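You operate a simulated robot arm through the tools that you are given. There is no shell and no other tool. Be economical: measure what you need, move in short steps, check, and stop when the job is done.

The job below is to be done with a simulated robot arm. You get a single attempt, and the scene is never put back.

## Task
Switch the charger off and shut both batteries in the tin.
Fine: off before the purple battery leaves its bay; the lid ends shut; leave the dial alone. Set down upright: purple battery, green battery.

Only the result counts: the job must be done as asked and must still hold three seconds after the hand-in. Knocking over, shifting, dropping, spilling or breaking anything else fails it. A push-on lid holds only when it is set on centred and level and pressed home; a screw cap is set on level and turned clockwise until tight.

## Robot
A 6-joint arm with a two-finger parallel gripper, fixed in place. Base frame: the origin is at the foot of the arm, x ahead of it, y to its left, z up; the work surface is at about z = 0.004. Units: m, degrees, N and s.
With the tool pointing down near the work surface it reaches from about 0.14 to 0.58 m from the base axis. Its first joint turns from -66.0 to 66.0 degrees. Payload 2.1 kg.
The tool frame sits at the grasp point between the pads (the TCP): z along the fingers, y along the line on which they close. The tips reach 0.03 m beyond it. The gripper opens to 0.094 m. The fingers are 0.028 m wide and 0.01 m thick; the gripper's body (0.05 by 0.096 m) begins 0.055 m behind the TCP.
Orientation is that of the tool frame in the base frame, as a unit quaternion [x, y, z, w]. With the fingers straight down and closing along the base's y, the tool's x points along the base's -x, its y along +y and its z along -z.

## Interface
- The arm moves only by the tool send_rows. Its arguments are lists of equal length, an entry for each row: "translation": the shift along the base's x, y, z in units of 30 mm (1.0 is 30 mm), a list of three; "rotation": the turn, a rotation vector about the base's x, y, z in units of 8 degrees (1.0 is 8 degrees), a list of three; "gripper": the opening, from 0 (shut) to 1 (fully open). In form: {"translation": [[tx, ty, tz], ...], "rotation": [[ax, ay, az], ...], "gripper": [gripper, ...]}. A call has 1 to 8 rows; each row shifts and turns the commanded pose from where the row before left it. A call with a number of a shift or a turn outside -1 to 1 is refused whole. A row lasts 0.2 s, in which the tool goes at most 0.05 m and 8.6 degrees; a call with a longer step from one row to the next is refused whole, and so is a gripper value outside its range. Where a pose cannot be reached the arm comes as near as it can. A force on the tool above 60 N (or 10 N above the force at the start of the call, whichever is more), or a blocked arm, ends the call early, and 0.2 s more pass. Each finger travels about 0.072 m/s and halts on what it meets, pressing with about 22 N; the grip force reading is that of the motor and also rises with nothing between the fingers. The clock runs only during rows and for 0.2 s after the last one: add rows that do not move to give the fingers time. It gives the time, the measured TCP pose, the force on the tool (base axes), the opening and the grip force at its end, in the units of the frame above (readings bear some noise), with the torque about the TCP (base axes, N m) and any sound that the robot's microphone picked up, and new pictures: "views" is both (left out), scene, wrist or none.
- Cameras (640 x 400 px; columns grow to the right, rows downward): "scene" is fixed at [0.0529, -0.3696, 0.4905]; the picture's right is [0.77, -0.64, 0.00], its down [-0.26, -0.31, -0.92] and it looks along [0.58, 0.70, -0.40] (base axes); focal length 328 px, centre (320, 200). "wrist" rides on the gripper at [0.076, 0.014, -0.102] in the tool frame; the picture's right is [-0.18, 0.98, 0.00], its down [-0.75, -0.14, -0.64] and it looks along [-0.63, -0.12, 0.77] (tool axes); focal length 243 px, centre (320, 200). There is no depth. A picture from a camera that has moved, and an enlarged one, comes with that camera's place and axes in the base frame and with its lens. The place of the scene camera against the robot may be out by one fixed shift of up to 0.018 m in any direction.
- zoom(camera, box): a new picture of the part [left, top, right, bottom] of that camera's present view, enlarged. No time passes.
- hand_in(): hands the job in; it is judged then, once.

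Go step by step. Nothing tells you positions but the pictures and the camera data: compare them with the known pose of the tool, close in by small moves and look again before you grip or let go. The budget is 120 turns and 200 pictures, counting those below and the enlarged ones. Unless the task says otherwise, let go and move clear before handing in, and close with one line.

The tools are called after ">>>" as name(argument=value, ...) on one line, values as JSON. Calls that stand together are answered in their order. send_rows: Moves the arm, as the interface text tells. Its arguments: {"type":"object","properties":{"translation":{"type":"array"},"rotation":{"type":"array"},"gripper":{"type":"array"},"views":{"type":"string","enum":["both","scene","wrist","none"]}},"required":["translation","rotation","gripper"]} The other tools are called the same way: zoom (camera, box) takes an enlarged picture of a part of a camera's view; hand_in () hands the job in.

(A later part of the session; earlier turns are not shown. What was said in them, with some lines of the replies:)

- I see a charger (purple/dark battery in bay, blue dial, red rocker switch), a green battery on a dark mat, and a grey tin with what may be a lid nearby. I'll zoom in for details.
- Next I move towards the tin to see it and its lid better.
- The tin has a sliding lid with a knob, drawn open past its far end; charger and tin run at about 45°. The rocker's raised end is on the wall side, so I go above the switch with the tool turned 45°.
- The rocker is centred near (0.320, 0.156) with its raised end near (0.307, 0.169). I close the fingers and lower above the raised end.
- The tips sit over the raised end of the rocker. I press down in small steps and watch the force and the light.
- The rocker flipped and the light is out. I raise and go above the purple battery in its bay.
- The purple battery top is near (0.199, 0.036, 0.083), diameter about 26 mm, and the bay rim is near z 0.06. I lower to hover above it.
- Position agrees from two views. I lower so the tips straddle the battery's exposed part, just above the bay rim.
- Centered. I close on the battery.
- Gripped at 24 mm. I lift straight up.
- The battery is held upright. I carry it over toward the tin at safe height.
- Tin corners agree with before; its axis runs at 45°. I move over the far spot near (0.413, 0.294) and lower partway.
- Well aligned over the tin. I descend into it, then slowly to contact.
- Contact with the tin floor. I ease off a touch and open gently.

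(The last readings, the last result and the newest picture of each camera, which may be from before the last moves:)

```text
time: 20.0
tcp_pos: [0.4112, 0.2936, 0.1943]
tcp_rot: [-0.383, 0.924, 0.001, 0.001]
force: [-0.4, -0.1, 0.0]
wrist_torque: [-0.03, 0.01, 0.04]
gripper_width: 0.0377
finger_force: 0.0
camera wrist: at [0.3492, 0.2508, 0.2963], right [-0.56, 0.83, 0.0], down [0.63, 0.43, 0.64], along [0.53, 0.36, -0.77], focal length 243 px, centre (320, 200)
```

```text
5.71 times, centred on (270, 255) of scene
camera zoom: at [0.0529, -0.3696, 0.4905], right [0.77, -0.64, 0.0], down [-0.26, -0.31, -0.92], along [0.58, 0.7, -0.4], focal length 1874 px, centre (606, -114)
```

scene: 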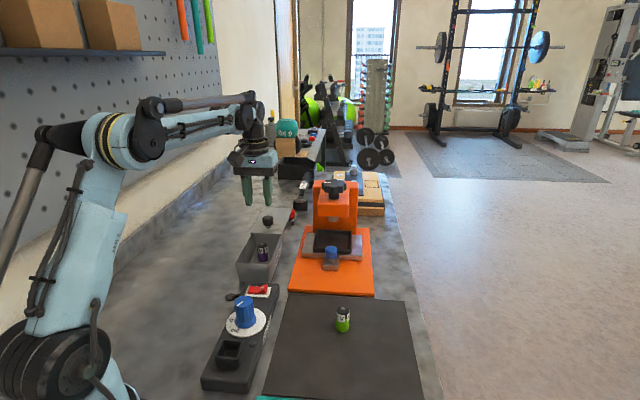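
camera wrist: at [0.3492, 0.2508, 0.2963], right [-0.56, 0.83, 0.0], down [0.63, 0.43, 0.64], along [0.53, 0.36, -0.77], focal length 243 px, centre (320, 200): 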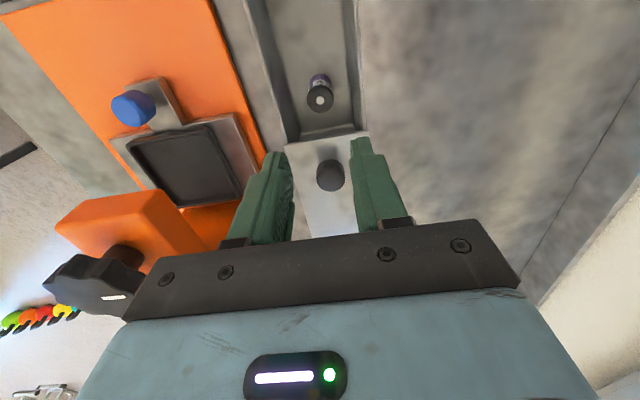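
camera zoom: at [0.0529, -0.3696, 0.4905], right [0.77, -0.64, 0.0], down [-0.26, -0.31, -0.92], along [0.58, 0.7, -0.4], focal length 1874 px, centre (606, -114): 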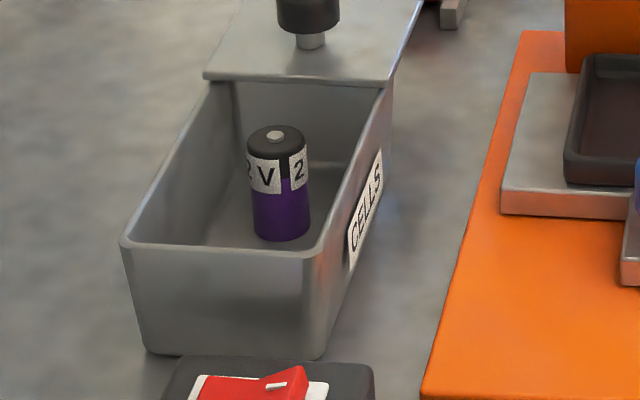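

The purple battery stands upright in the tin. Next I go to the green battery, retracting a bit to stay clear of the orange press.

>>> send_rows(translation=[[-0.8, -1, 0.5], [-0.8, -1, 0.5], [0, -1, 0], [0, -1, 0], [0, -1, 0], [0, -1, 0], [0, -1, 0], [0, -1, 0]], rotation=[[0, 0, 0], [0, 0, 0], [0, 0, 0], [0, 0, 0], [0, 0, 0], [0, 0, 0], [0, 0, 0], [0, 0, 0]], gripper=[0.6, 0.6, 0.6, 0.6, 0.6, 0.6, 0.6, 0.6], views="none")

>>> send_rows(translation=[[0.7, -1, -0.5], [0.7, -1, -0.5], [0, -0.35, -0.3]], rotation=[[0, 0, 0], [0, 0, 0], [0, 0, 0]], gripper=[0.6, 0.6, 0.6])

>>> zoom(camera="wrist", box=[220, 50, 420, 175])

```text
time: 21.8
tcp_pos: [0.3652, 0.0543, 0.2228]
tcp_rot: [-0.383, 0.924, 0.0, -0.001]
force: [0.6, 0.4, -0.3]
wrist_torque: [-0.01, -0.02, -0.01]
gripper_width: 0.0564
finger_force: 0.0
```

```text
time: 22.6
tcp_pos: [0.4092, -0.0159, 0.1845]
tcp_rot: [-0.383, 0.924, 0.0, -0.001]
force: [0.5, 0.2, -0.5]
wrist_torque: [0.02, -0.03, 0.0]
gripper_width: 0.0558
finger_force: 0.0
camera wrist: at [0.3453, -0.0581, 0.2868], right [-0.56, 0.83, 0.0], down [0.63, 0.43, 0.64], along [0.53, 0.36, -0.77], focal length 243 px, centre (320, 200)
```

scene: 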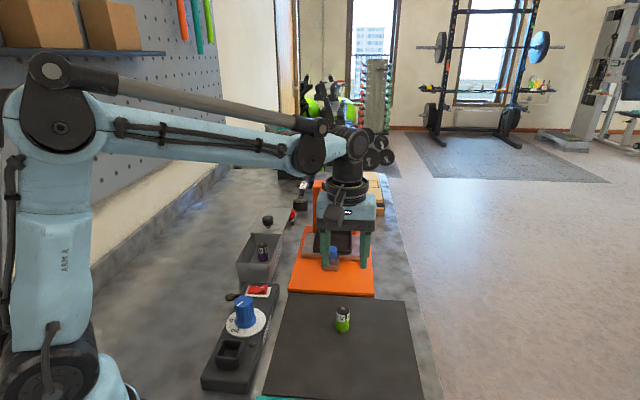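
wrist: 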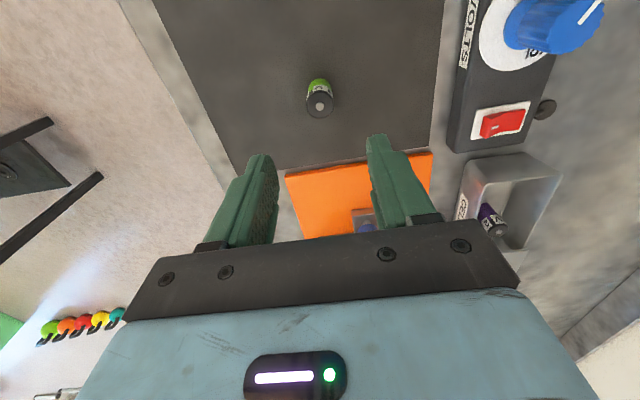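

```text
3.20 times, centred on (320, 112) of wrist
camera zoom: at [0.3453, -0.0581, 0.2868], right [-0.56, 0.83, 0.0], down [0.63, 0.43, 0.64], along [0.53, 0.36, -0.77], focal length 776 px, centre (320, 480)
```

zoom: 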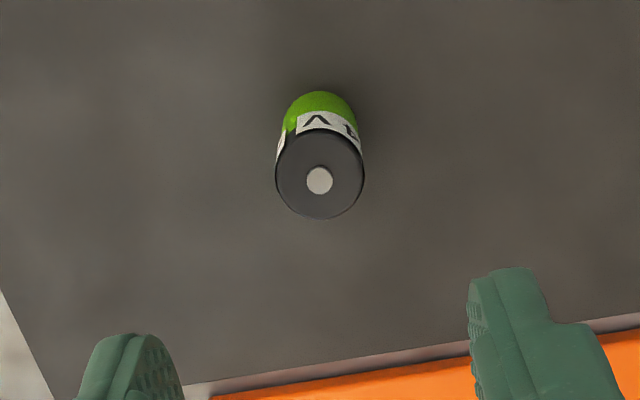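

Green battery at about (0.4125, −0.0127). I lower over it.

>>> send_rows(translation=[[0.15, 0.1, -0.9], [0, 0, -0.9], [0, 0, -0.9]], rotation=[[0, 0, 0], [0, 0, 0], [0, 0, 0]], gripper=[0.6, 0.6, 0.6], views="wrist")

>>> zoom(camera="scene", box=[290, 230, 400, 340])

```text
time: 23.4
tcp_pos: [0.4117, -0.0129, 0.1035]
tcp_rot: [-0.383, 0.924, 0.001, 0.0]
force: [-0.3, -0.3, -0.1]
wrist_torque: [0.0, 0.02, 0.02]
gripper_width: 0.0566
finger_force: 0.0
camera wrist: at [0.3488, -0.0558, 0.2055], right [-0.56, 0.83, 0.0], down [0.63, 0.43, 0.64], along [0.53, 0.36, -0.77], focal length 243 px, centre (320, 200)
```

wrist: 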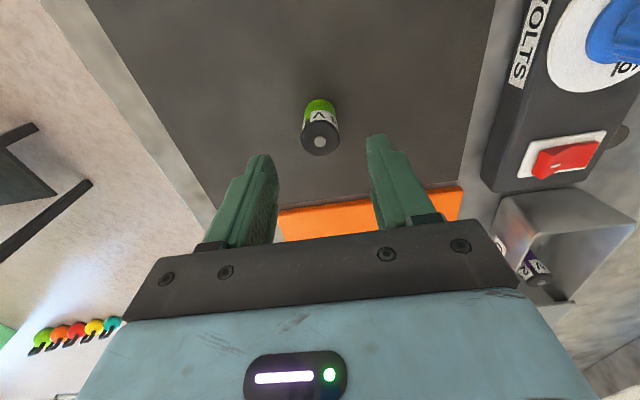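

```text
3.64 times, centred on (345, 285) of scene
camera zoom: at [0.0529, -0.3696, 0.4905], right [0.77, -0.64, 0.0], down [-0.26, -0.31, -0.92], along [0.58, 0.7, -0.4], focal length 1193 px, centre (229, -109)
```

zoom: 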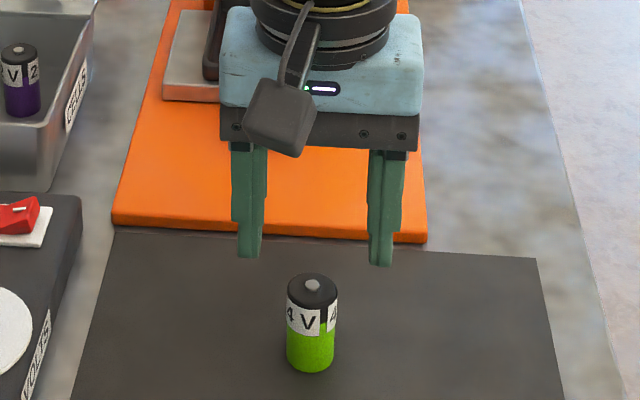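

Aligned. I descend and grip.

>>> send_rows(translation=[[0, 0, -0.6], [0, 0, -0.6], [0, 0, -0.35], [0, 0, 0], [0, 0, 0], [0, 0, 0]], rotation=[[0, 0, 0], [0, 0, 0], [0, 0, 0], [0, 0, 0], [0, 0, 0], [0, 0, 0]], gripper=[0.6, 0.6, 0.6, 0.6, 0.15, 0.15], views="none")

>>> send_rows(translation=[[0, 0, 0.4], [0, 0, 0.6], [0, 0, 1], [0, 0, 1], [0, 0, 1], [0, 0, 1]], rotation=[[0, 0, 0], [0, 0, 0], [0, 0, 0], [0, 0, 0], [0, 0, 0], [0, 0, 0]], gripper=[0.15, 0.15, 0.15, 0.15, 0.15, 0.15])

```text
time: 24.8
tcp_pos: [0.4096, -0.0125, 0.0559]
tcp_rot: [-0.383, 0.924, 0.0, 0.0]
force: [1.0, 0.0, 0.3]
wrist_torque: [0.0, 0.01, 0.03]
gripper_width: 0.0248
finger_force: 21.9
```

```text
time: 26.2
tcp_pos: [0.4102, -0.0129, 0.2076]
tcp_rot: [-0.382, 0.924, 0.0, 0.0]
force: [-0.6, 0.3, -0.6]
wrist_torque: [0.01, 0.01, -0.01]
gripper_width: 0.0252
finger_force: 21.8
camera wrist: at [0.3467, -0.0556, 0.3106], right [-0.56, 0.83, 0.0], down [0.63, 0.43, 0.64], along [0.53, 0.36, -0.77], focal length 243 px, centre (320, 200)
```

scene: 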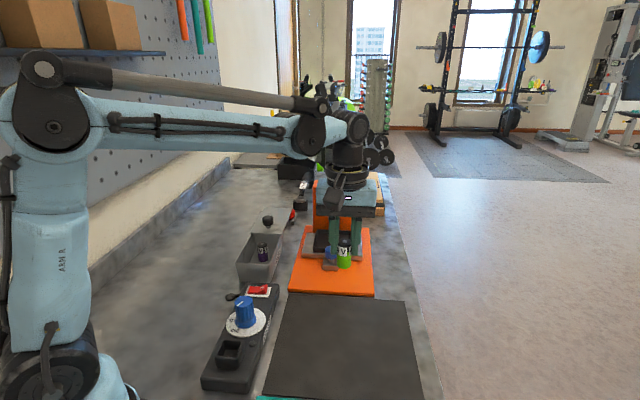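
wrist: 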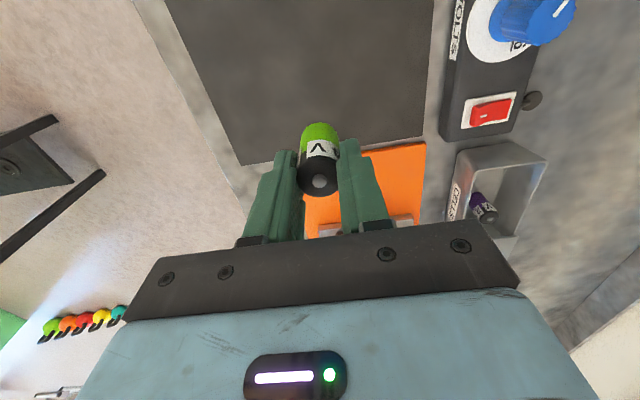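

Green battery is held upright. I carry it to above the near spot of the tin (0.3715, 0.253).

>>> send_rows(translation=[[-0.67, 1, 0], [-0.67, 1, 0], [0, 1, 0], [0, 1, 0], [0, 1, 0], [0, 1, 0], [0, 1, 0], [0, 1, 0]], rotation=[[0, 0, 0], [0, 0, 0], [0, 0, 0], [0, 0, 0], [0, 0, 0], [0, 0, 0], [0, 0, 0], [0, 0, 0]], gripper=[0.15, 0.15, 0.15, 0.15, 0.15, 0.15, 0.15, 0.15], views="none")

>>> send_rows(translation=[[0, 0.85, 0], [0, 0, -0.8], [0, 0, -0.8], [0, 0, -0.6]], rotation=[[0, 0, 0], [0, 0, 0], [0, 0, 0], [0, 0, 0]], gripper=[0.15, 0.15, 0.15, 0.15])

>>> zoom(camera="scene", box=[200, 190, 320, 290])

```text
time: 28.0
tcp_pos: [0.3699, 0.2263, 0.2079]
tcp_rot: [-0.382, 0.924, 0.0, 0.0]
force: [-0.1, 0.0, -0.7]
wrist_torque: [0.0, 0.0, 0.02]
gripper_width: 0.025
finger_force: 21.9
```

```text
time: 29.0
tcp_pos: [0.3696, 0.2506, 0.1417]
tcp_rot: [-0.382, 0.924, 0.0, -0.001]
force: [0.2, 0.7, -0.4]
wrist_torque: [0.04, -0.02, 0.03]
gripper_width: 0.0249
finger_force: 22.0
camera wrist: at [0.3069, 0.2086, 0.2442], right [-0.56, 0.83, 0.0], down [0.63, 0.43, 0.64], along [0.53, 0.36, -0.77], focal length 243 px, centre (320, 200)
```

scene: 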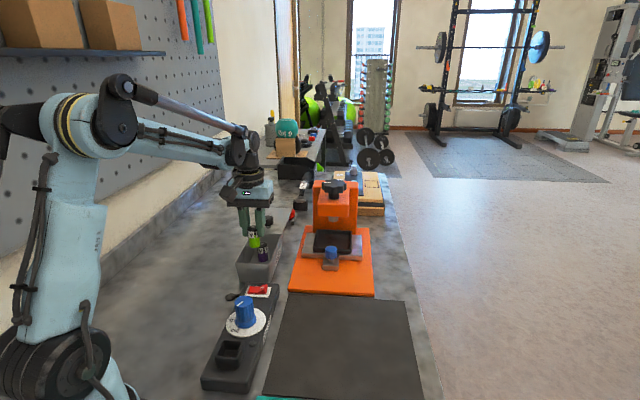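
wrist: 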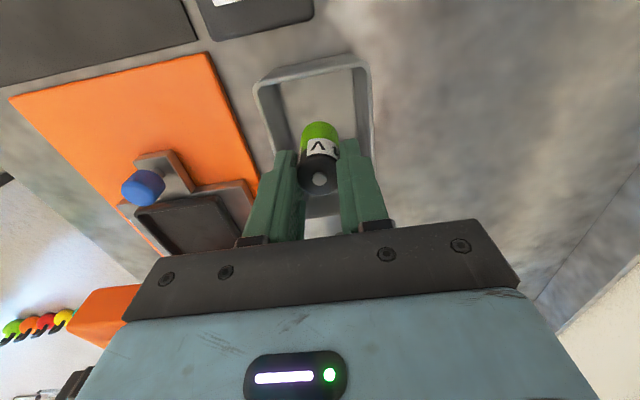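

```text
4.00 times, centred on (260, 240) of scene
camera zoom: at [0.0529, -0.3696, 0.4905], right [0.77, -0.64, 0.0], down [-0.26, -0.31, -0.92], along [0.58, 0.7, -0.4], focal length 1312 px, centre (560, 40)
```

zoom: 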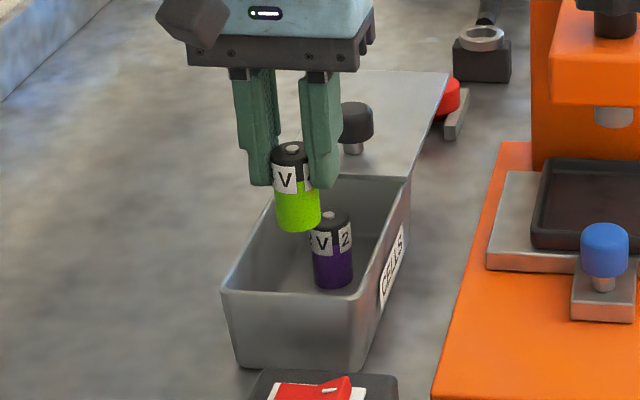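

>>> send_rows(translation=[[0, 0, -0.7], [0, 0, -0.7], [0, 0, -0.6], [0, 0, -0.4], [0, 0, -0.15]], rotation=[[0, 0, 0], [0, 0, 0], [0, 0, 0], [0, 0, 0], [0, 0, 0]], gripper=[0.15, 0.15, 0.15, 0.15, 0.15], views="none")

>>> zoom(camera="scene", box=[230, 220, 310, 290])

```text
time: 30.2
tcp_pos: [0.3704, 0.2507, 0.0641]
tcp_rot: [-0.383, 0.924, 0.0, 0.0]
force: [-0.2, 0.6, -0.8]
wrist_torque: [0.01, 0.0, -0.01]
gripper_width: 0.0247
finger_force: 22.4
```

```text
5.71 times, centred on (270, 255) of scene
camera zoom: at [0.0529, -0.3696, 0.4905], right [0.77, -0.64, 0.0], down [-0.26, -0.31, -0.92], along [0.58, 0.7, -0.4], focal length 1874 px, centre (606, -114)
```

zoom: 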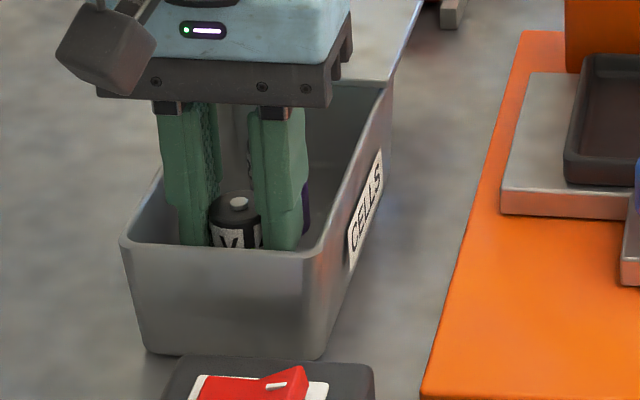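

>>> send_rows(translation=[[0, 0, -0.07], [0, 0, -0.07]], rotation=[[0, 0, 0], [0, 0, 0]], gripper=[0.15, 0.15], views="none")

```text
time: 30.8
tcp_pos: [0.3711, 0.2534, 0.0601]
tcp_rot: [-0.381, 0.925, 0.0, 0.001]
force: [-0.3, -0.7, 2.9]
wrist_torque: [0.0, 0.0, 0.0]
gripper_width: 0.0248
finger_force: 21.4
```

>>> send_rows(translation=[[0, 0, -0.03]], rotation=[[0, 0, 0]], gripper=[0.15], views="none")

```text
time: 31.2
tcp_pos: [0.3711, 0.2526, 0.0588]
tcp_rot: [-0.383, 0.924, 0.001, -0.001]
force: [-0.6, -1.8, 18.7]
wrist_torque: [-0.25, -0.11, 0.01]
gripper_width: 0.0245
finger_force: 21.6
```

On the floor. I open gently and rise.

>>> send_rows(translation=[[0, 0, 0.03], [0, 0, 0], [0, 0, 0], [0, 0, 0.3], [0, 0, 1], [0, 0, 1], [0, 0, 1], [0, 0, 1]], rotation=[[0, 0, 0], [0, 0, 0], [0, 0, 0], [0, 0, 0], [0, 0, 0], [0, 0, 0], [0, 0, 0], [0, 0, 0]], gripper=[0.2, 0.4, 0.4, 0.4, 0.4, 0.4, 0.4, 0.4], views="wrist")

>>> zoom(camera="scene", box=[220, 190, 320, 290])

>>> zoom(camera="wrist", box=[240, 20, 400, 220])

```text
time: 33.0
tcp_pos: [0.3702, 0.2517, 0.1903]
tcp_rot: [-0.383, 0.924, 0.0, -0.001]
force: [0.0, -0.2, -0.4]
wrist_torque: [0.03, -0.01, 0.0]
gripper_width: 0.0376
finger_force: 0.0
camera wrist: at [0.3081, 0.209, 0.2928], right [-0.56, 0.83, 0.0], down [0.63, 0.43, 0.64], along [0.53, 0.36, -0.77], focal length 243 px, centre (320, 200)
```

wrist: 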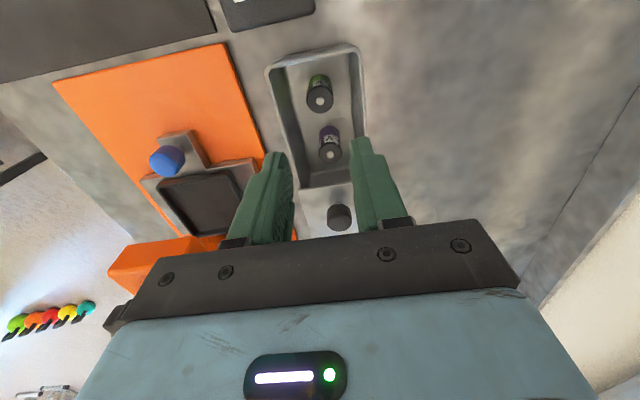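

```text
4.00 times, centred on (270, 240) of scene
camera zoom: at [0.0529, -0.3696, 0.4905], right [0.77, -0.64, 0.0], down [-0.26, -0.31, -0.92], along [0.58, 0.7, -0.4], focal length 1312 px, centre (520, 40)
```

zoom: 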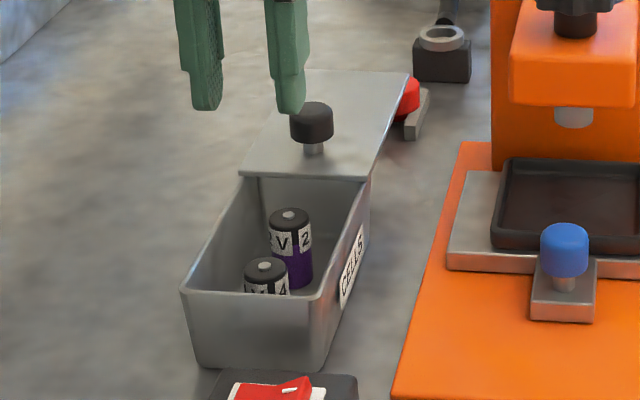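

```text
2.00 times, centred on (320, 120) of wrist
camera zoom: at [0.3081, 0.209, 0.2928], right [-0.56, 0.83, 0.0], down [0.63, 0.43, 0.64], along [0.53, 0.36, -0.77], focal length 485 px, centre (320, 360)
```

zoom: 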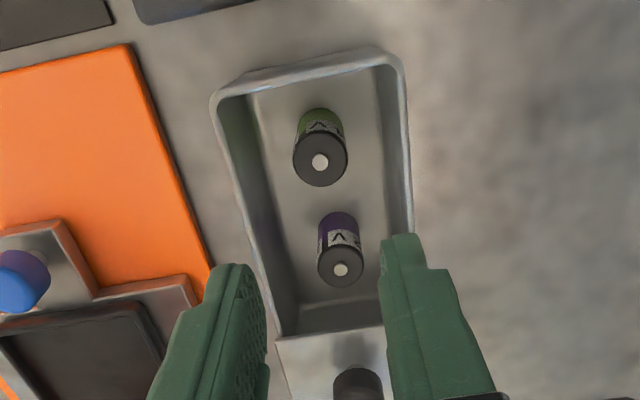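

Both batteries are upright in the tin. Next I approach the lid knob for a closer look.

>>> send_rows(translation=[[0.7, 0.7, 0], [0.7, 0.7, 0], [0.6, 0.6, 0], [0, 0, -0.7], [0, 0, 0]], rotation=[[0, 0, 0], [0, 0, 0], [0, 0, 0], [0, 0, 0], [0, 0, 0]], gripper=[0.6, 0.6, 0.6, 0.6, 0.6])

>>> zoom(camera="wrist", box=[240, 80, 400, 240])

>>> zoom(camera="scene", box=[220, 190, 320, 290])

```text
time: 34.2
tcp_pos: [0.4306, 0.3134, 0.1678]
tcp_rot: [-0.382, 0.924, 0.0, 0.0]
force: [-0.2, -0.2, 0.5]
wrist_torque: [-0.02, 0.01, 0.01]
gripper_width: 0.0567
finger_force: 0.1
camera wrist: at [0.3679, 0.2709, 0.2708], right [-0.56, 0.83, 0.0], down [0.63, 0.43, 0.64], along [0.53, 0.36, -0.77], focal length 243 px, centre (320, 200)
```

scene: 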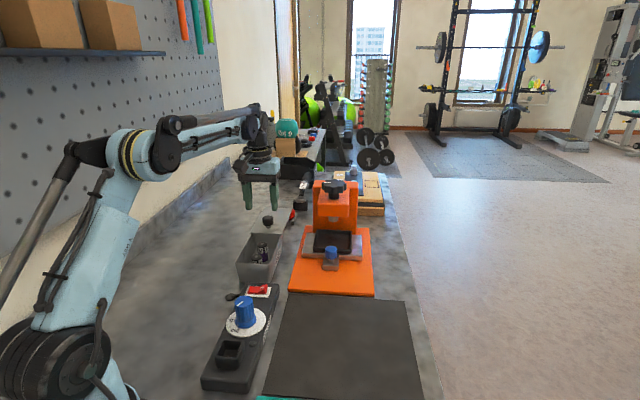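
wrist: 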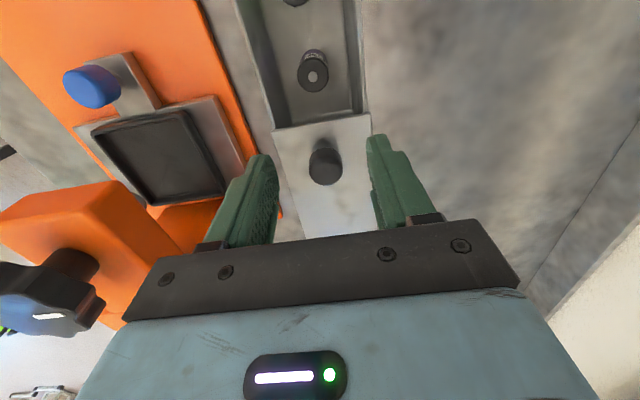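

```text
2.50 times, centred on (320, 160) of wrist
camera zoom: at [0.3679, 0.2709, 0.2708], right [-0.56, 0.83, 0.0], down [0.63, 0.43, 0.64], along [0.53, 0.36, -0.77], focal length 606 px, centre (320, 300)
```

zoom: 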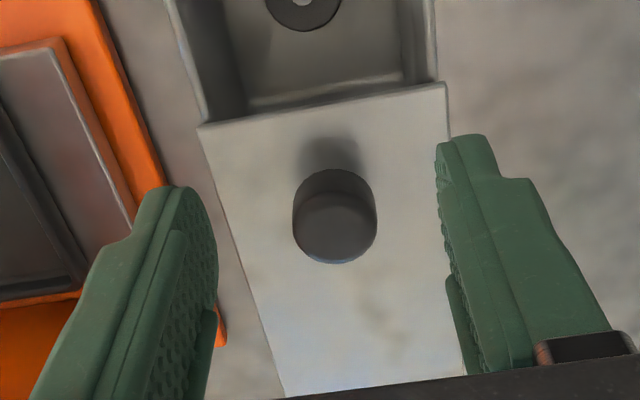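

```text
4.00 times, centred on (270, 240) of scene
camera zoom: at [0.0529, -0.3696, 0.4905], right [0.77, -0.64, 0.0], down [-0.26, -0.31, -0.92], along [0.58, 0.7, -0.4], focal length 1312 px, centre (520, 40)
```

zoom: 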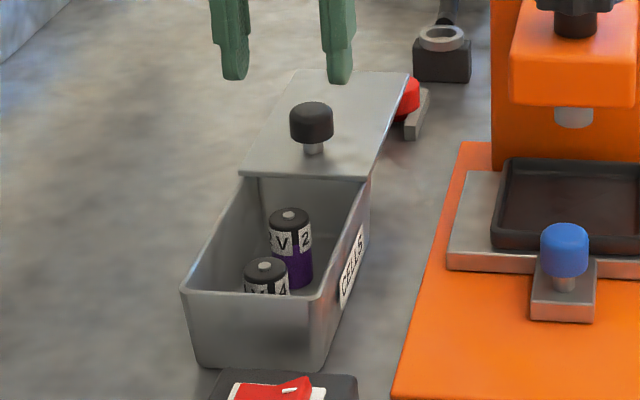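

Knob near (0.463, 0.341), top about z 0.087. I move above it and part-way down.

>>> send_rows(translation=[[0.53, 0.47, 0], [0.53, 0.47, 0], [0, 0, -0.7], [0, 0, -0.5], [0, 0, 0]], rotation=[[0, 0, 0], [0, 0, 0], [0, 0, 0], [0, 0, 0], [0, 0, 0]], gripper=[0.6, 0.6, 0.6, 0.6, 0.6])

>>> zoom(camera="wrist", box=[240, 80, 400, 240])

>>> zoom(camera="scene", box=[220, 170, 320, 270])

```text
time: 35.4
tcp_pos: [0.4628, 0.3411, 0.1305]
tcp_rot: [-0.382, 0.924, 0.0, 0.0]
force: [-0.1, 0.0, 0.2]
wrist_torque: [0.02, 0.0, 0.02]
gripper_width: 0.0563
finger_force: 0.1
camera wrist: at [0.3995, 0.2981, 0.2338], right [-0.56, 0.83, 0.0], down [0.63, 0.43, 0.64], along [0.53, 0.36, -0.77], focal length 243 px, centre (320, 200)
```

scene: 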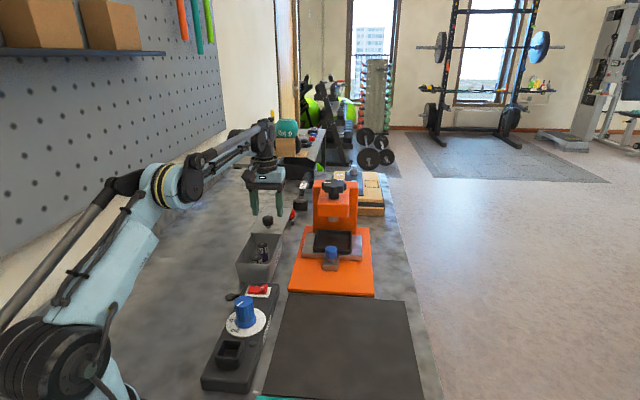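
wrist: 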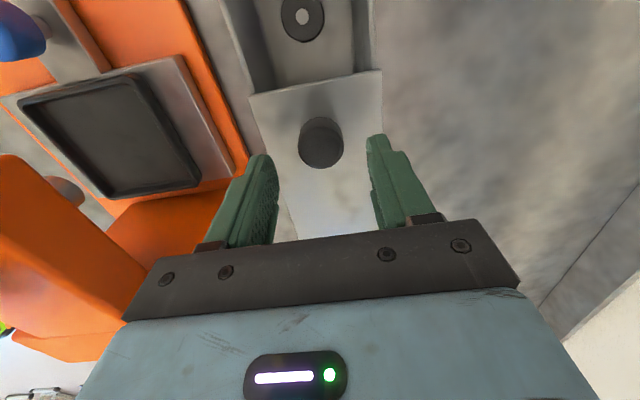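

```text
2.50 times, centred on (320, 160) of wrist
camera zoom: at [0.3995, 0.2981, 0.2338], right [-0.56, 0.83, 0.0], down [0.63, 0.43, 0.64], along [0.53, 0.36, -0.77], focal length 606 px, centre (320, 300)
```

zoom: 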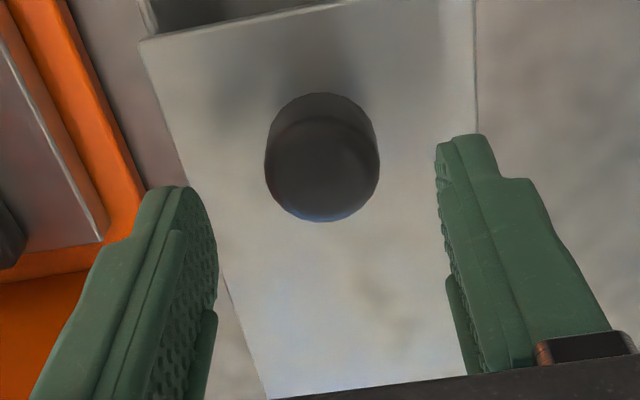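

```text
4.00 times, centred on (270, 220) of scene
camera zoom: at [0.0529, -0.3696, 0.4905], right [0.77, -0.64, 0.0], down [-0.26, -0.31, -0.92], along [0.58, 0.7, -0.4], focal length 1312 px, centre (520, 120)
```

zoom: 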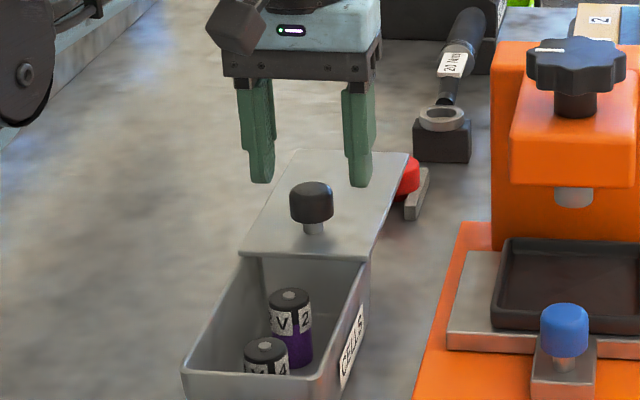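

Knob is centred between the fingers. I lower around it.

>>> send_rows(translation=[[0, 0, -0.4], [0, 0, -0.4], [0, 0, -0.25], [0, 0, 0]], rotation=[[0, 0, 0], [0, 0, 0], [0, 0, 0], [0, 0, 0]], gripper=[0.6, 0.6, 0.6, 0.6], views="wrist")

>>> zoom(camera="scene", box=[230, 180, 310, 260])

```text
time: 36.4
tcp_pos: [0.4643, 0.3403, 0.1006]
tcp_rot: [-0.382, 0.924, 0.0, 0.0]
force: [-0.2, 0.3, 0.0]
wrist_torque: [-0.02, -0.01, -0.01]
gripper_width: 0.0562
finger_force: 0.2
camera wrist: at [0.4011, 0.2979, 0.2031], right [-0.56, 0.83, 0.0], down [0.63, 0.43, 0.64], along [0.53, 0.36, -0.77], focal length 243 px, centre (320, 200)
```

wrist: 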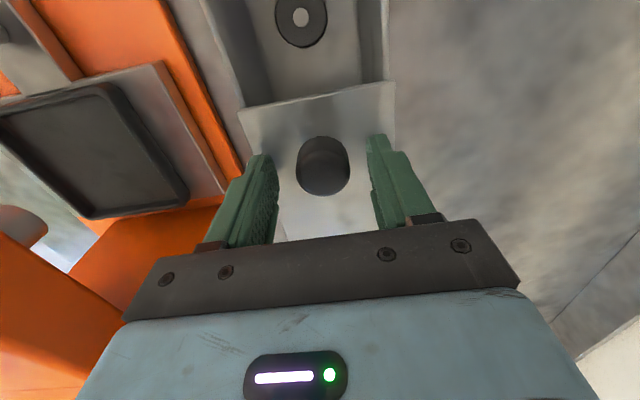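

```text
5.00 times, centred on (270, 220) of scene
camera zoom: at [0.0529, -0.3696, 0.4905], right [0.77, -0.64, 0.0], down [-0.26, -0.31, -0.92], along [0.58, 0.7, -0.4], focal length 1640 px, centre (570, 100)
```

zoom: 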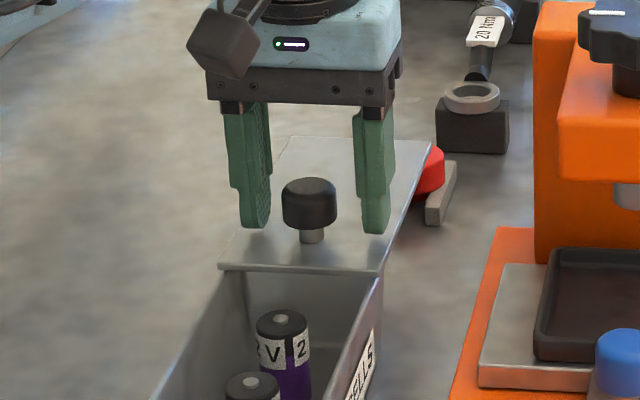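

Tips are level with the knob's cap. I close on it.

>>> send_rows(translation=[[0, 0, -0.05], [0, 0, 0], [0, 0, 0], [0, 0, 0]], rotation=[[0, 0, 0], [0, 0, 0], [0, 0, 0], [0, 0, 0]], gripper=[0.4, 0.25, 0.2, 0.2], views="none")

>>> zoom(camera="scene", box=[230, 180, 310, 260])

```text
time: 37.4
tcp_pos: [0.4609, 0.3411, 0.0995]
tcp_rot: [-0.384, 0.924, 0.001, -0.003]
force: [-31.9, -1.5, -2.5]
wrist_torque: [0.09, -0.47, -0.26]
gripper_width: 0.0286
finger_force: 44.8
```

```text
5.00 times, centred on (270, 220) of scene
camera zoom: at [0.0528, -0.3696, 0.4905], right [0.77, -0.64, 0.0], down [-0.26, -0.31, -0.92], along [0.58, 0.7, -0.4], focal length 1640 px, centre (570, 100)
```

zoom: 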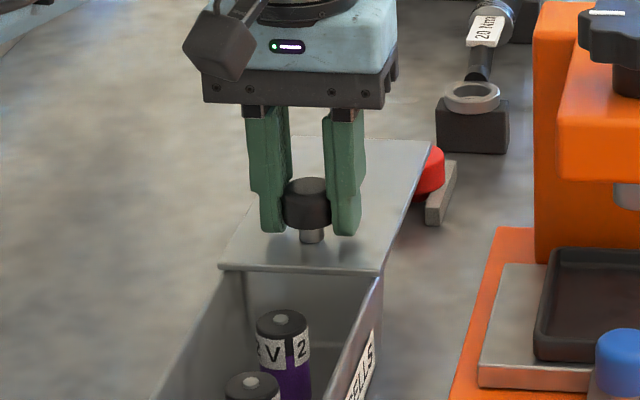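

Gripped at 28.6 mm, but there's a sideways load of 32 N. I relax the hand slightly along the force.

>>> send_rows(translation=[[-0.04, 0, 0], [0, 0, 0]], rotation=[[0, 0, 0], [0, 0, 0]], gripper=[0.25, 0.25], views="none")

```text
time: 38.0
tcp_pos: [0.4623, 0.3411, 0.0982]
tcp_rot: [-0.382, 0.924, 0.001, -0.001]
force: [-17.2, 9.9, 2.6]
wrist_torque: [-0.87, 0.82, 0.01]
gripper_width: 0.0285
finger_force: 44.7
```

>>> send_rows(translation=[[-0.027, 0.02, 0], [0, 0, 0]], rotation=[[0, 0, 0], [0, 0, 0]], gripper=[0.25, 0.25], views="none")

```text
time: 38.6
tcp_pos: [0.4599, 0.3417, 0.0984]
tcp_rot: [-0.383, 0.924, 0.0, 0.001]
force: [-18.0, 4.0, -0.5]
wrist_torque: [-0.01, 0.49, 0.25]
gripper_width: 0.0283
finger_force: 45.4
```

Load is tolerable. I start pulling the lid along the tin axis in small steps.

>>> send_rows(translation=[[-0.12, -0.117, 0], [-0.12, -0.117, 0], [-0.12, -0.117, 0]], rotation=[[0, 0, 0], [0, 0, 0], [0, 0, 0]], gripper=[0.25, 0.25, 0.25], views="none")

>>> zoom(camera="scene", box=[220, 180, 320, 300])

```text
time: 39.4
tcp_pos: [0.451, 0.3303, 0.0999]
tcp_rot: [-0.382, 0.924, 0.0, 0.002]
force: [-7.1, 8.3, -1.3]
wrist_torque: [1.06, -0.93, 0.0]
gripper_width: 0.0287
finger_force: 45.2
```

```text
3.33 times, centred on (270, 240) of scene
camera zoom: at [0.0528, -0.3696, 0.4905], right [0.77, -0.64, 0.0], down [-0.26, -0.31, -0.92], along [0.58, 0.7, -0.4], focal length 1093 px, centre (487, 67)
```

zoom: 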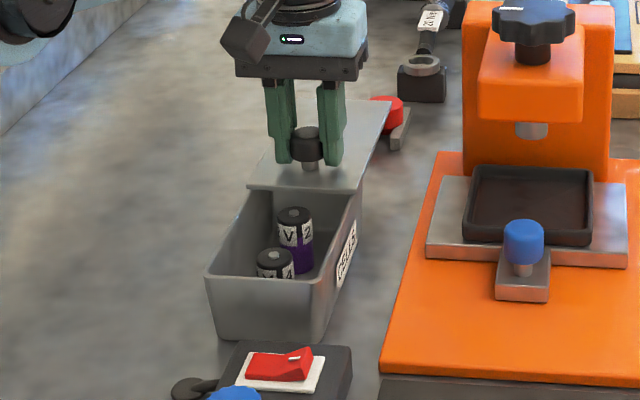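

The lid slides. I continue.

>>> send_rows(translation=[[-0.16, -0.13, 0], [-0.142, -0.14, 0], [-0.142, -0.14, 0], [-0.142, -0.14, 0], [-0.142, -0.14, 0], [-0.142, -0.14, 0]], rotation=[[0, 0, 0], [0, 0, 0], [0, 0, 0], [0, 0, 0], [0, 0, 0], [0, 0, 0]], gripper=[0.25, 0.25, 0.25, 0.25, 0.25, 0.25], views="none")

>>> zoom(camera="scene", box=[220, 180, 320, 300])

```text
time: 40.8
tcp_pos: [0.4232, 0.3039, 0.0986]
tcp_rot: [-0.381, 0.925, -0.001, 0.001]
force: [10.8, -11.0, 19.2]
wrist_torque: [0.15, 0.08, 0.13]
gripper_width: 0.0285
finger_force: 44.8
```

```text
3.33 times, centred on (270, 240) of scene
camera zoom: at [0.0528, -0.3697, 0.4905], right [0.77, -0.64, 0.0], down [-0.26, -0.31, -0.92], along [0.58, 0.71, -0.4], focal length 1093 px, centre (487, 67)
```

zoom: 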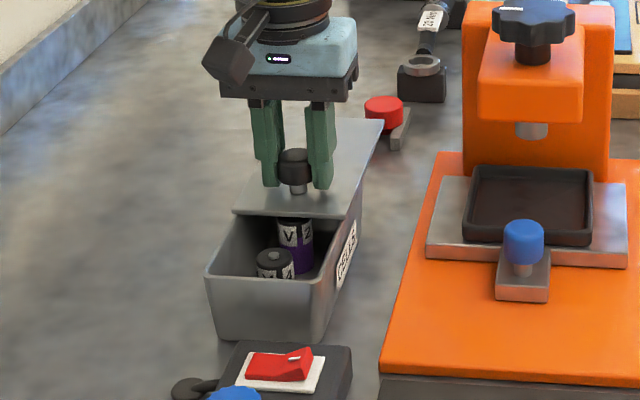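

>>> send_rows(translation=[[-0.13, -0.152, 0.025], [-0.142, -0.14, 0], [-0.142, -0.14, 0], [-0.142, -0.14, 0], [-0.142, -0.14, 0], [-0.142, -0.14, 0]], rotation=[[0, 0, 0], [0, 0, 0], [0, 0, 0], [0, 0, 0], [0, 0, 0], [0, 0, 0]], gripper=[0.25, 0.25, 0.25, 0.25, 0.25, 0.25], views="none")

>>> zoom(camera="scene", box=[220, 180, 320, 300])

```text
time: 42.2
tcp_pos: [0.3988, 0.278, 0.1]
tcp_rot: [-0.381, 0.925, -0.001, 0.0]
force: [16.4, -14.7, -25.5]
wrist_torque: [0.48, -0.22, -0.1]
gripper_width: 0.0283
finger_force: 44.8
```

```text
3.33 times, centred on (270, 240) of scene
camera zoom: at [0.053, -0.3695, 0.4906], right [0.77, -0.64, 0.0], down [-0.26, -0.31, -0.92], along [0.58, 0.7, -0.4], focal length 1093 px, centre (487, 67)
```

zoom: 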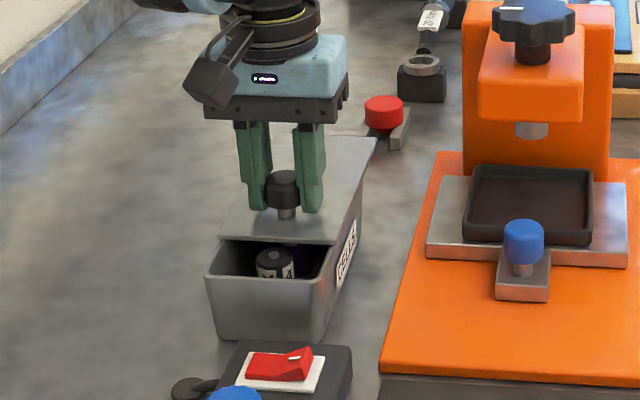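

>>> send_rows(translation=[[-0.12, -0.157, -0.012], [-0.139, -0.143, 0], [-0.139, -0.143, 0], [-0.139, -0.143, 0], [-0.139, -0.143, 0]], rotation=[[0, 0, 0], [0, 0, 0], [0, 0, 0], [0, 0, 0], [0, 0, 0]], gripper=[0.25, 0.25, 0.25, 0.25, 0.25], views="none")

>>> zoom(camera="scene", box=[220, 180, 320, 300])

```text
time: 43.4
tcp_pos: [0.3789, 0.2582, 0.0996]
tcp_rot: [-0.383, 0.924, -0.002, 0.001]
force: [11.1, -9.3, -3.6]
wrist_torque: [-0.07, -0.34, 0.01]
gripper_width: 0.0282
finger_force: 44.6
```

```text
3.33 times, centred on (270, 240) of scene
camera zoom: at [0.0529, -0.3696, 0.4905], right [0.77, -0.64, 0.0], down [-0.26, -0.31, -0.92], along [0.58, 0.7, -0.4], focal length 1093 px, centre (487, 67)
```

zoom: 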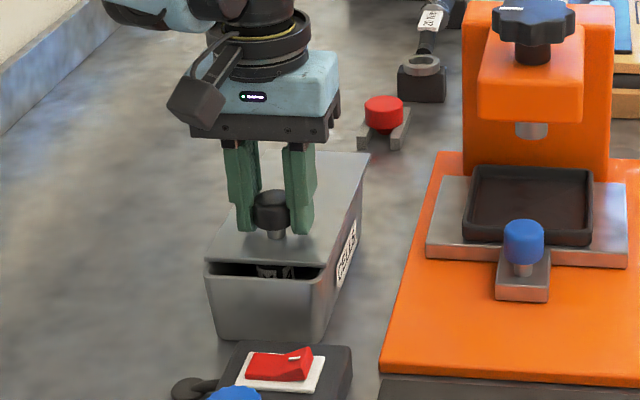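

About 10–15 mm to go. I continue in finer steps.

>>> send_rows(translation=[[-0.062, -0.078, 0], [-0.07, -0.071, 0], [-0.07, -0.071, 0]], rotation=[[0, 0, 0], [0, 0, 0], [0, 0, 0]], gripper=[0.25, 0.25, 0.25], views="none")

>>> zoom(camera="scene", box=[230, 220, 310, 300])

```text
time: 44.2
tcp_pos: [0.3715, 0.251, 0.0995]
tcp_rot: [-0.383, 0.924, -0.001, 0.0]
force: [8.3, -7.7, 8.3]
wrist_torque: [-0.46, -0.16, 0.09]
gripper_width: 0.0283
finger_force: 45.0
```

```text
5.00 times, centred on (270, 260) of scene
camera zoom: at [0.0528, -0.3696, 0.4905], right [0.77, -0.64, 0.0], down [-0.26, -0.31, -0.92], along [0.58, 0.71, -0.4], focal length 1640 px, centre (570, -100)
```

zoom: 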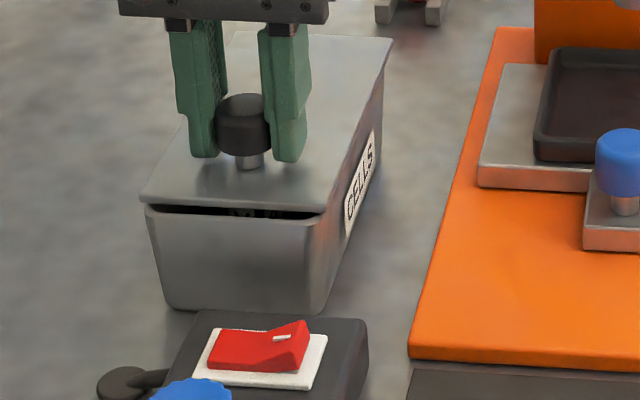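

>>> send_rows(translation=[[-0.045, -0.05, 0], [-0.047, -0.048, 0], [-0.047, -0.048, 0]], rotation=[[0, 0, 0], [0, 0, 0], [0, 0, 0]], gripper=[0.25, 0.25, 0.25], views="none")

>>> zoom(camera="scene", box=[230, 220, 310, 300])

```text
time: 45.0
tcp_pos: [0.3678, 0.2476, 0.0995]
tcp_rot: [-0.383, 0.924, 0.0, 0.0]
force: [3.3, -5.4, 17.5]
wrist_torque: [-0.6, 0.04, -0.03]
gripper_width: 0.0284
finger_force: 45.1
```

```text
5.00 times, centred on (270, 260) of scene
camera zoom: at [0.0528, -0.3696, 0.4905], right [0.77, -0.64, 0.0], down [-0.26, -0.31, -0.92], along [0.58, 0.71, -0.4], focal length 1640 px, centre (570, -100)
```

zoom: 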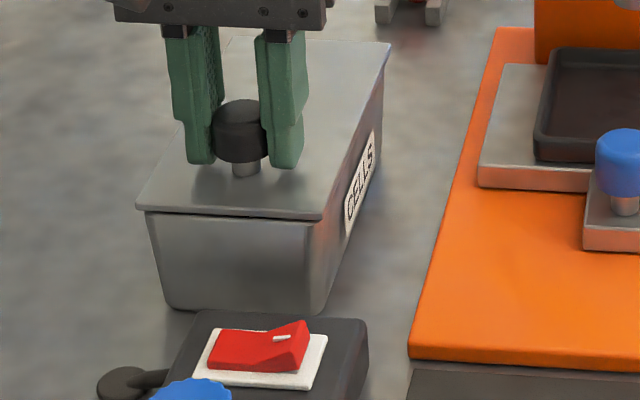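

>>> send_rows(translation=[[-0.03, -0.035, 0.01], [-0.033, -0.034, 0]], rotation=[[0, 0, 0], [0, 0, 0]], gripper=[0.25, 0.25], views="wrist")

>>> zoom(camera="scene", box=[230, 220, 310, 300])

```text
time: 45.6
tcp_pos: [0.3651, 0.2457, 0.0985]
tcp_rot: [-0.383, 0.924, 0.001, -0.001]
force: [4.3, 0.9, 7.5]
wrist_torque: [-1.01, 0.89, -0.06]
gripper_width: 0.0284
finger_force: 45.3
camera wrist: at [0.3029, 0.2027, 0.2018], right [-0.56, 0.83, 0.0], down [0.63, 0.43, 0.64], along [0.53, 0.36, -0.77], focal length 243 px, centre (320, 200)
```

wrist: 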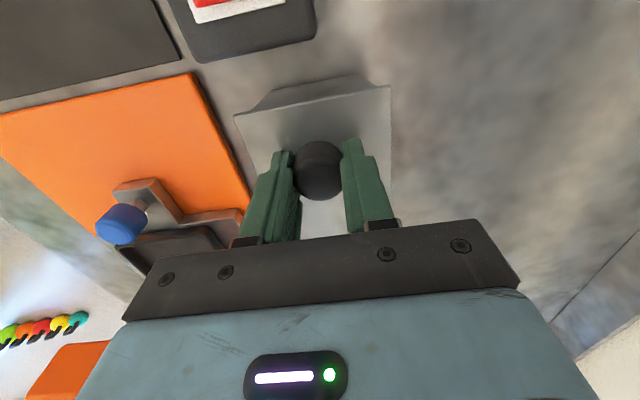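

```text
5.00 times, centred on (270, 260) of scene
camera zoom: at [0.0528, -0.3696, 0.4905], right [0.77, -0.64, 0.0], down [-0.26, -0.31, -0.92], along [0.58, 0.7, -0.4], focal length 1640 px, centre (570, -100)
```

zoom: 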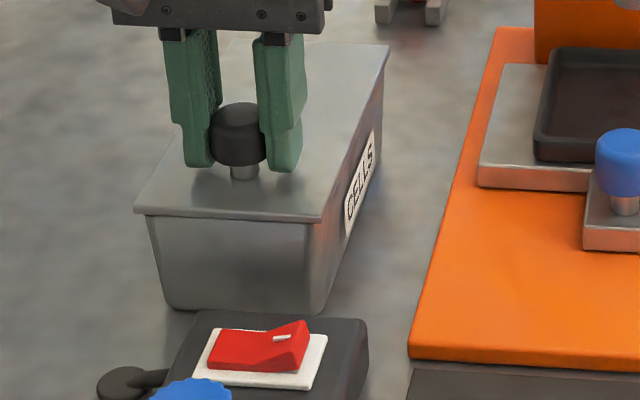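

>>> send_rows(translation=[[-0.035, -0.033, 0], [-0.035, -0.033, 0]], rotation=[[0, 0, 0], [0, 0, 0]], gripper=[0.25, 0.25], views="none")

>>> zoom(camera="scene", box=[230, 210, 310, 300])

```text
time: 46.2
tcp_pos: [0.3653, 0.2464, 0.0996]
tcp_rot: [-0.383, 0.924, 0.001, 0.004]
force: [21.4, 20.2, -14.0]
wrist_torque: [-0.15, 0.09, 0.0]
gripper_width: 0.0286
finger_force: 44.8
```

```text
4.44 times, centred on (270, 255) of scene
camera zoom: at [0.0529, -0.3695, 0.4906], right [0.77, -0.64, 0.0], down [-0.26, -0.31, -0.92], along [0.58, 0.7, -0.4], focal length 1458 px, centre (542, -44)
```

zoom: 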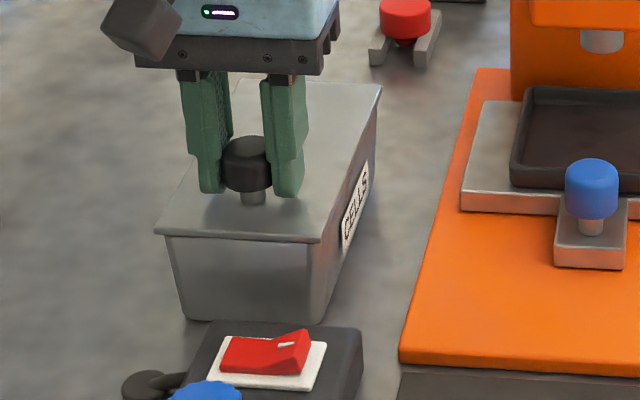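

The end stop is reached (29 N along the axis, no more travel). I ease off, open and rise.

>>> send_rows(translation=[[0.03, 0.03, -0.008], [0, 0, 0], [0, 0, 0], [0, 0, 0], [0, 0, 0.5], [0, 0, 1], [0, 0, 1], [0, 0, 1]], rotation=[[0, 0, 0], [0, 0, 0], [0, 0, 0], [0, 0, 0], [0, 0, 0], [0, 0, 0], [0, 0, 0], [0, 0, 0]], gripper=[0.25, 0.4, 0.6, 0.6, 0.6, 0.6, 0.6, 0.6])

>>> zoom(camera="scene", box=[230, 210, 310, 300])

>>> zoom(camera="wrist", box=[220, 20, 420, 220])

```text
time: 48.0
tcp_pos: [0.3632, 0.2456, 0.203]
tcp_rot: [-0.381, 0.924, -0.001, -0.001]
force: [-0.5, -0.7, -0.8]
wrist_torque: [0.01, -0.01, 0.0]
gripper_width: 0.0566
finger_force: 0.1
camera wrist: at [0.3004, 0.2027, 0.3063], right [-0.56, 0.83, 0.0], down [0.63, 0.43, 0.64], along [0.53, 0.36, -0.77], focal length 243 px, centre (320, 200)
```

scene: 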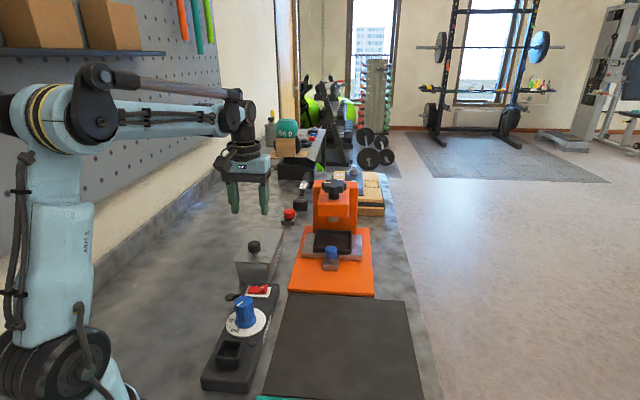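
wrist: 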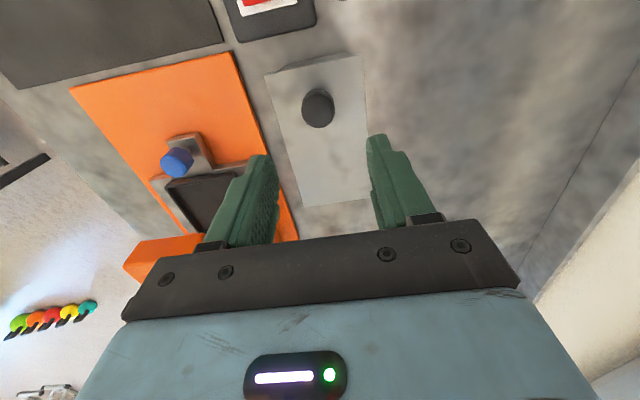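

```text
4.44 times, centred on (270, 255) of scene
camera zoom: at [0.0528, -0.3696, 0.4905], right [0.77, -0.64, 0.0], down [-0.26, -0.31, -0.92], along [0.58, 0.7, -0.4], focal length 1458 px, centre (542, -44)
```

zoom: 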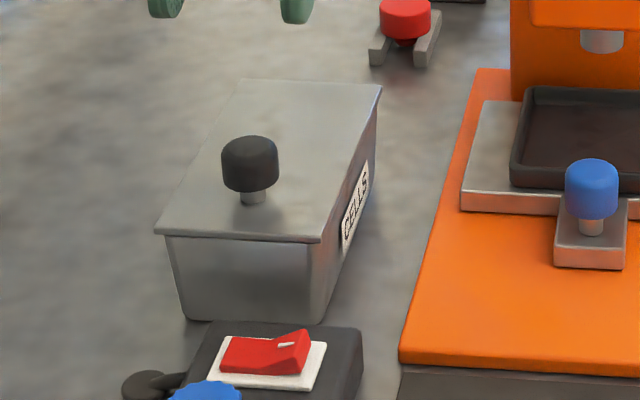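

```text
2.00 times, centred on (320, 120) of wrist
camera zoom: at [0.3004, 0.2027, 0.3063], right [-0.56, 0.83, 0.0], down [0.63, 0.43, 0.64], along [0.53, 0.36, -0.77], focal length 485 px, centre (320, 360)
```

zoom: 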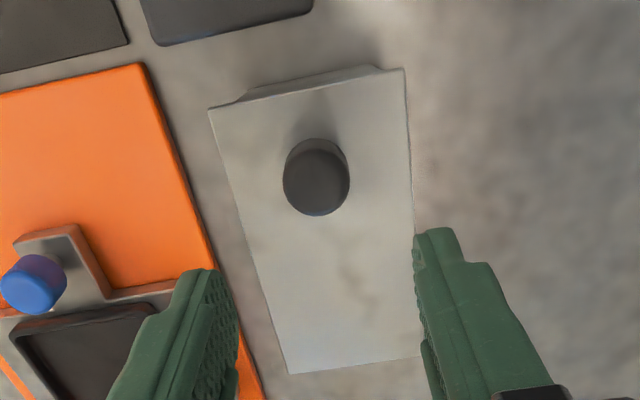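

The lid is shut flush over the tin, with both batteries upright inside. The charger is off, the dial is untouched and the arm is clear, so I'm handing in.

>>> hand_in()

```text
The job is handed in.
```

The charger was switched off before the purple battery left its bay, both batteries are standing upright in the tin with its lid slid shut to the stop, and the dial was not touched.
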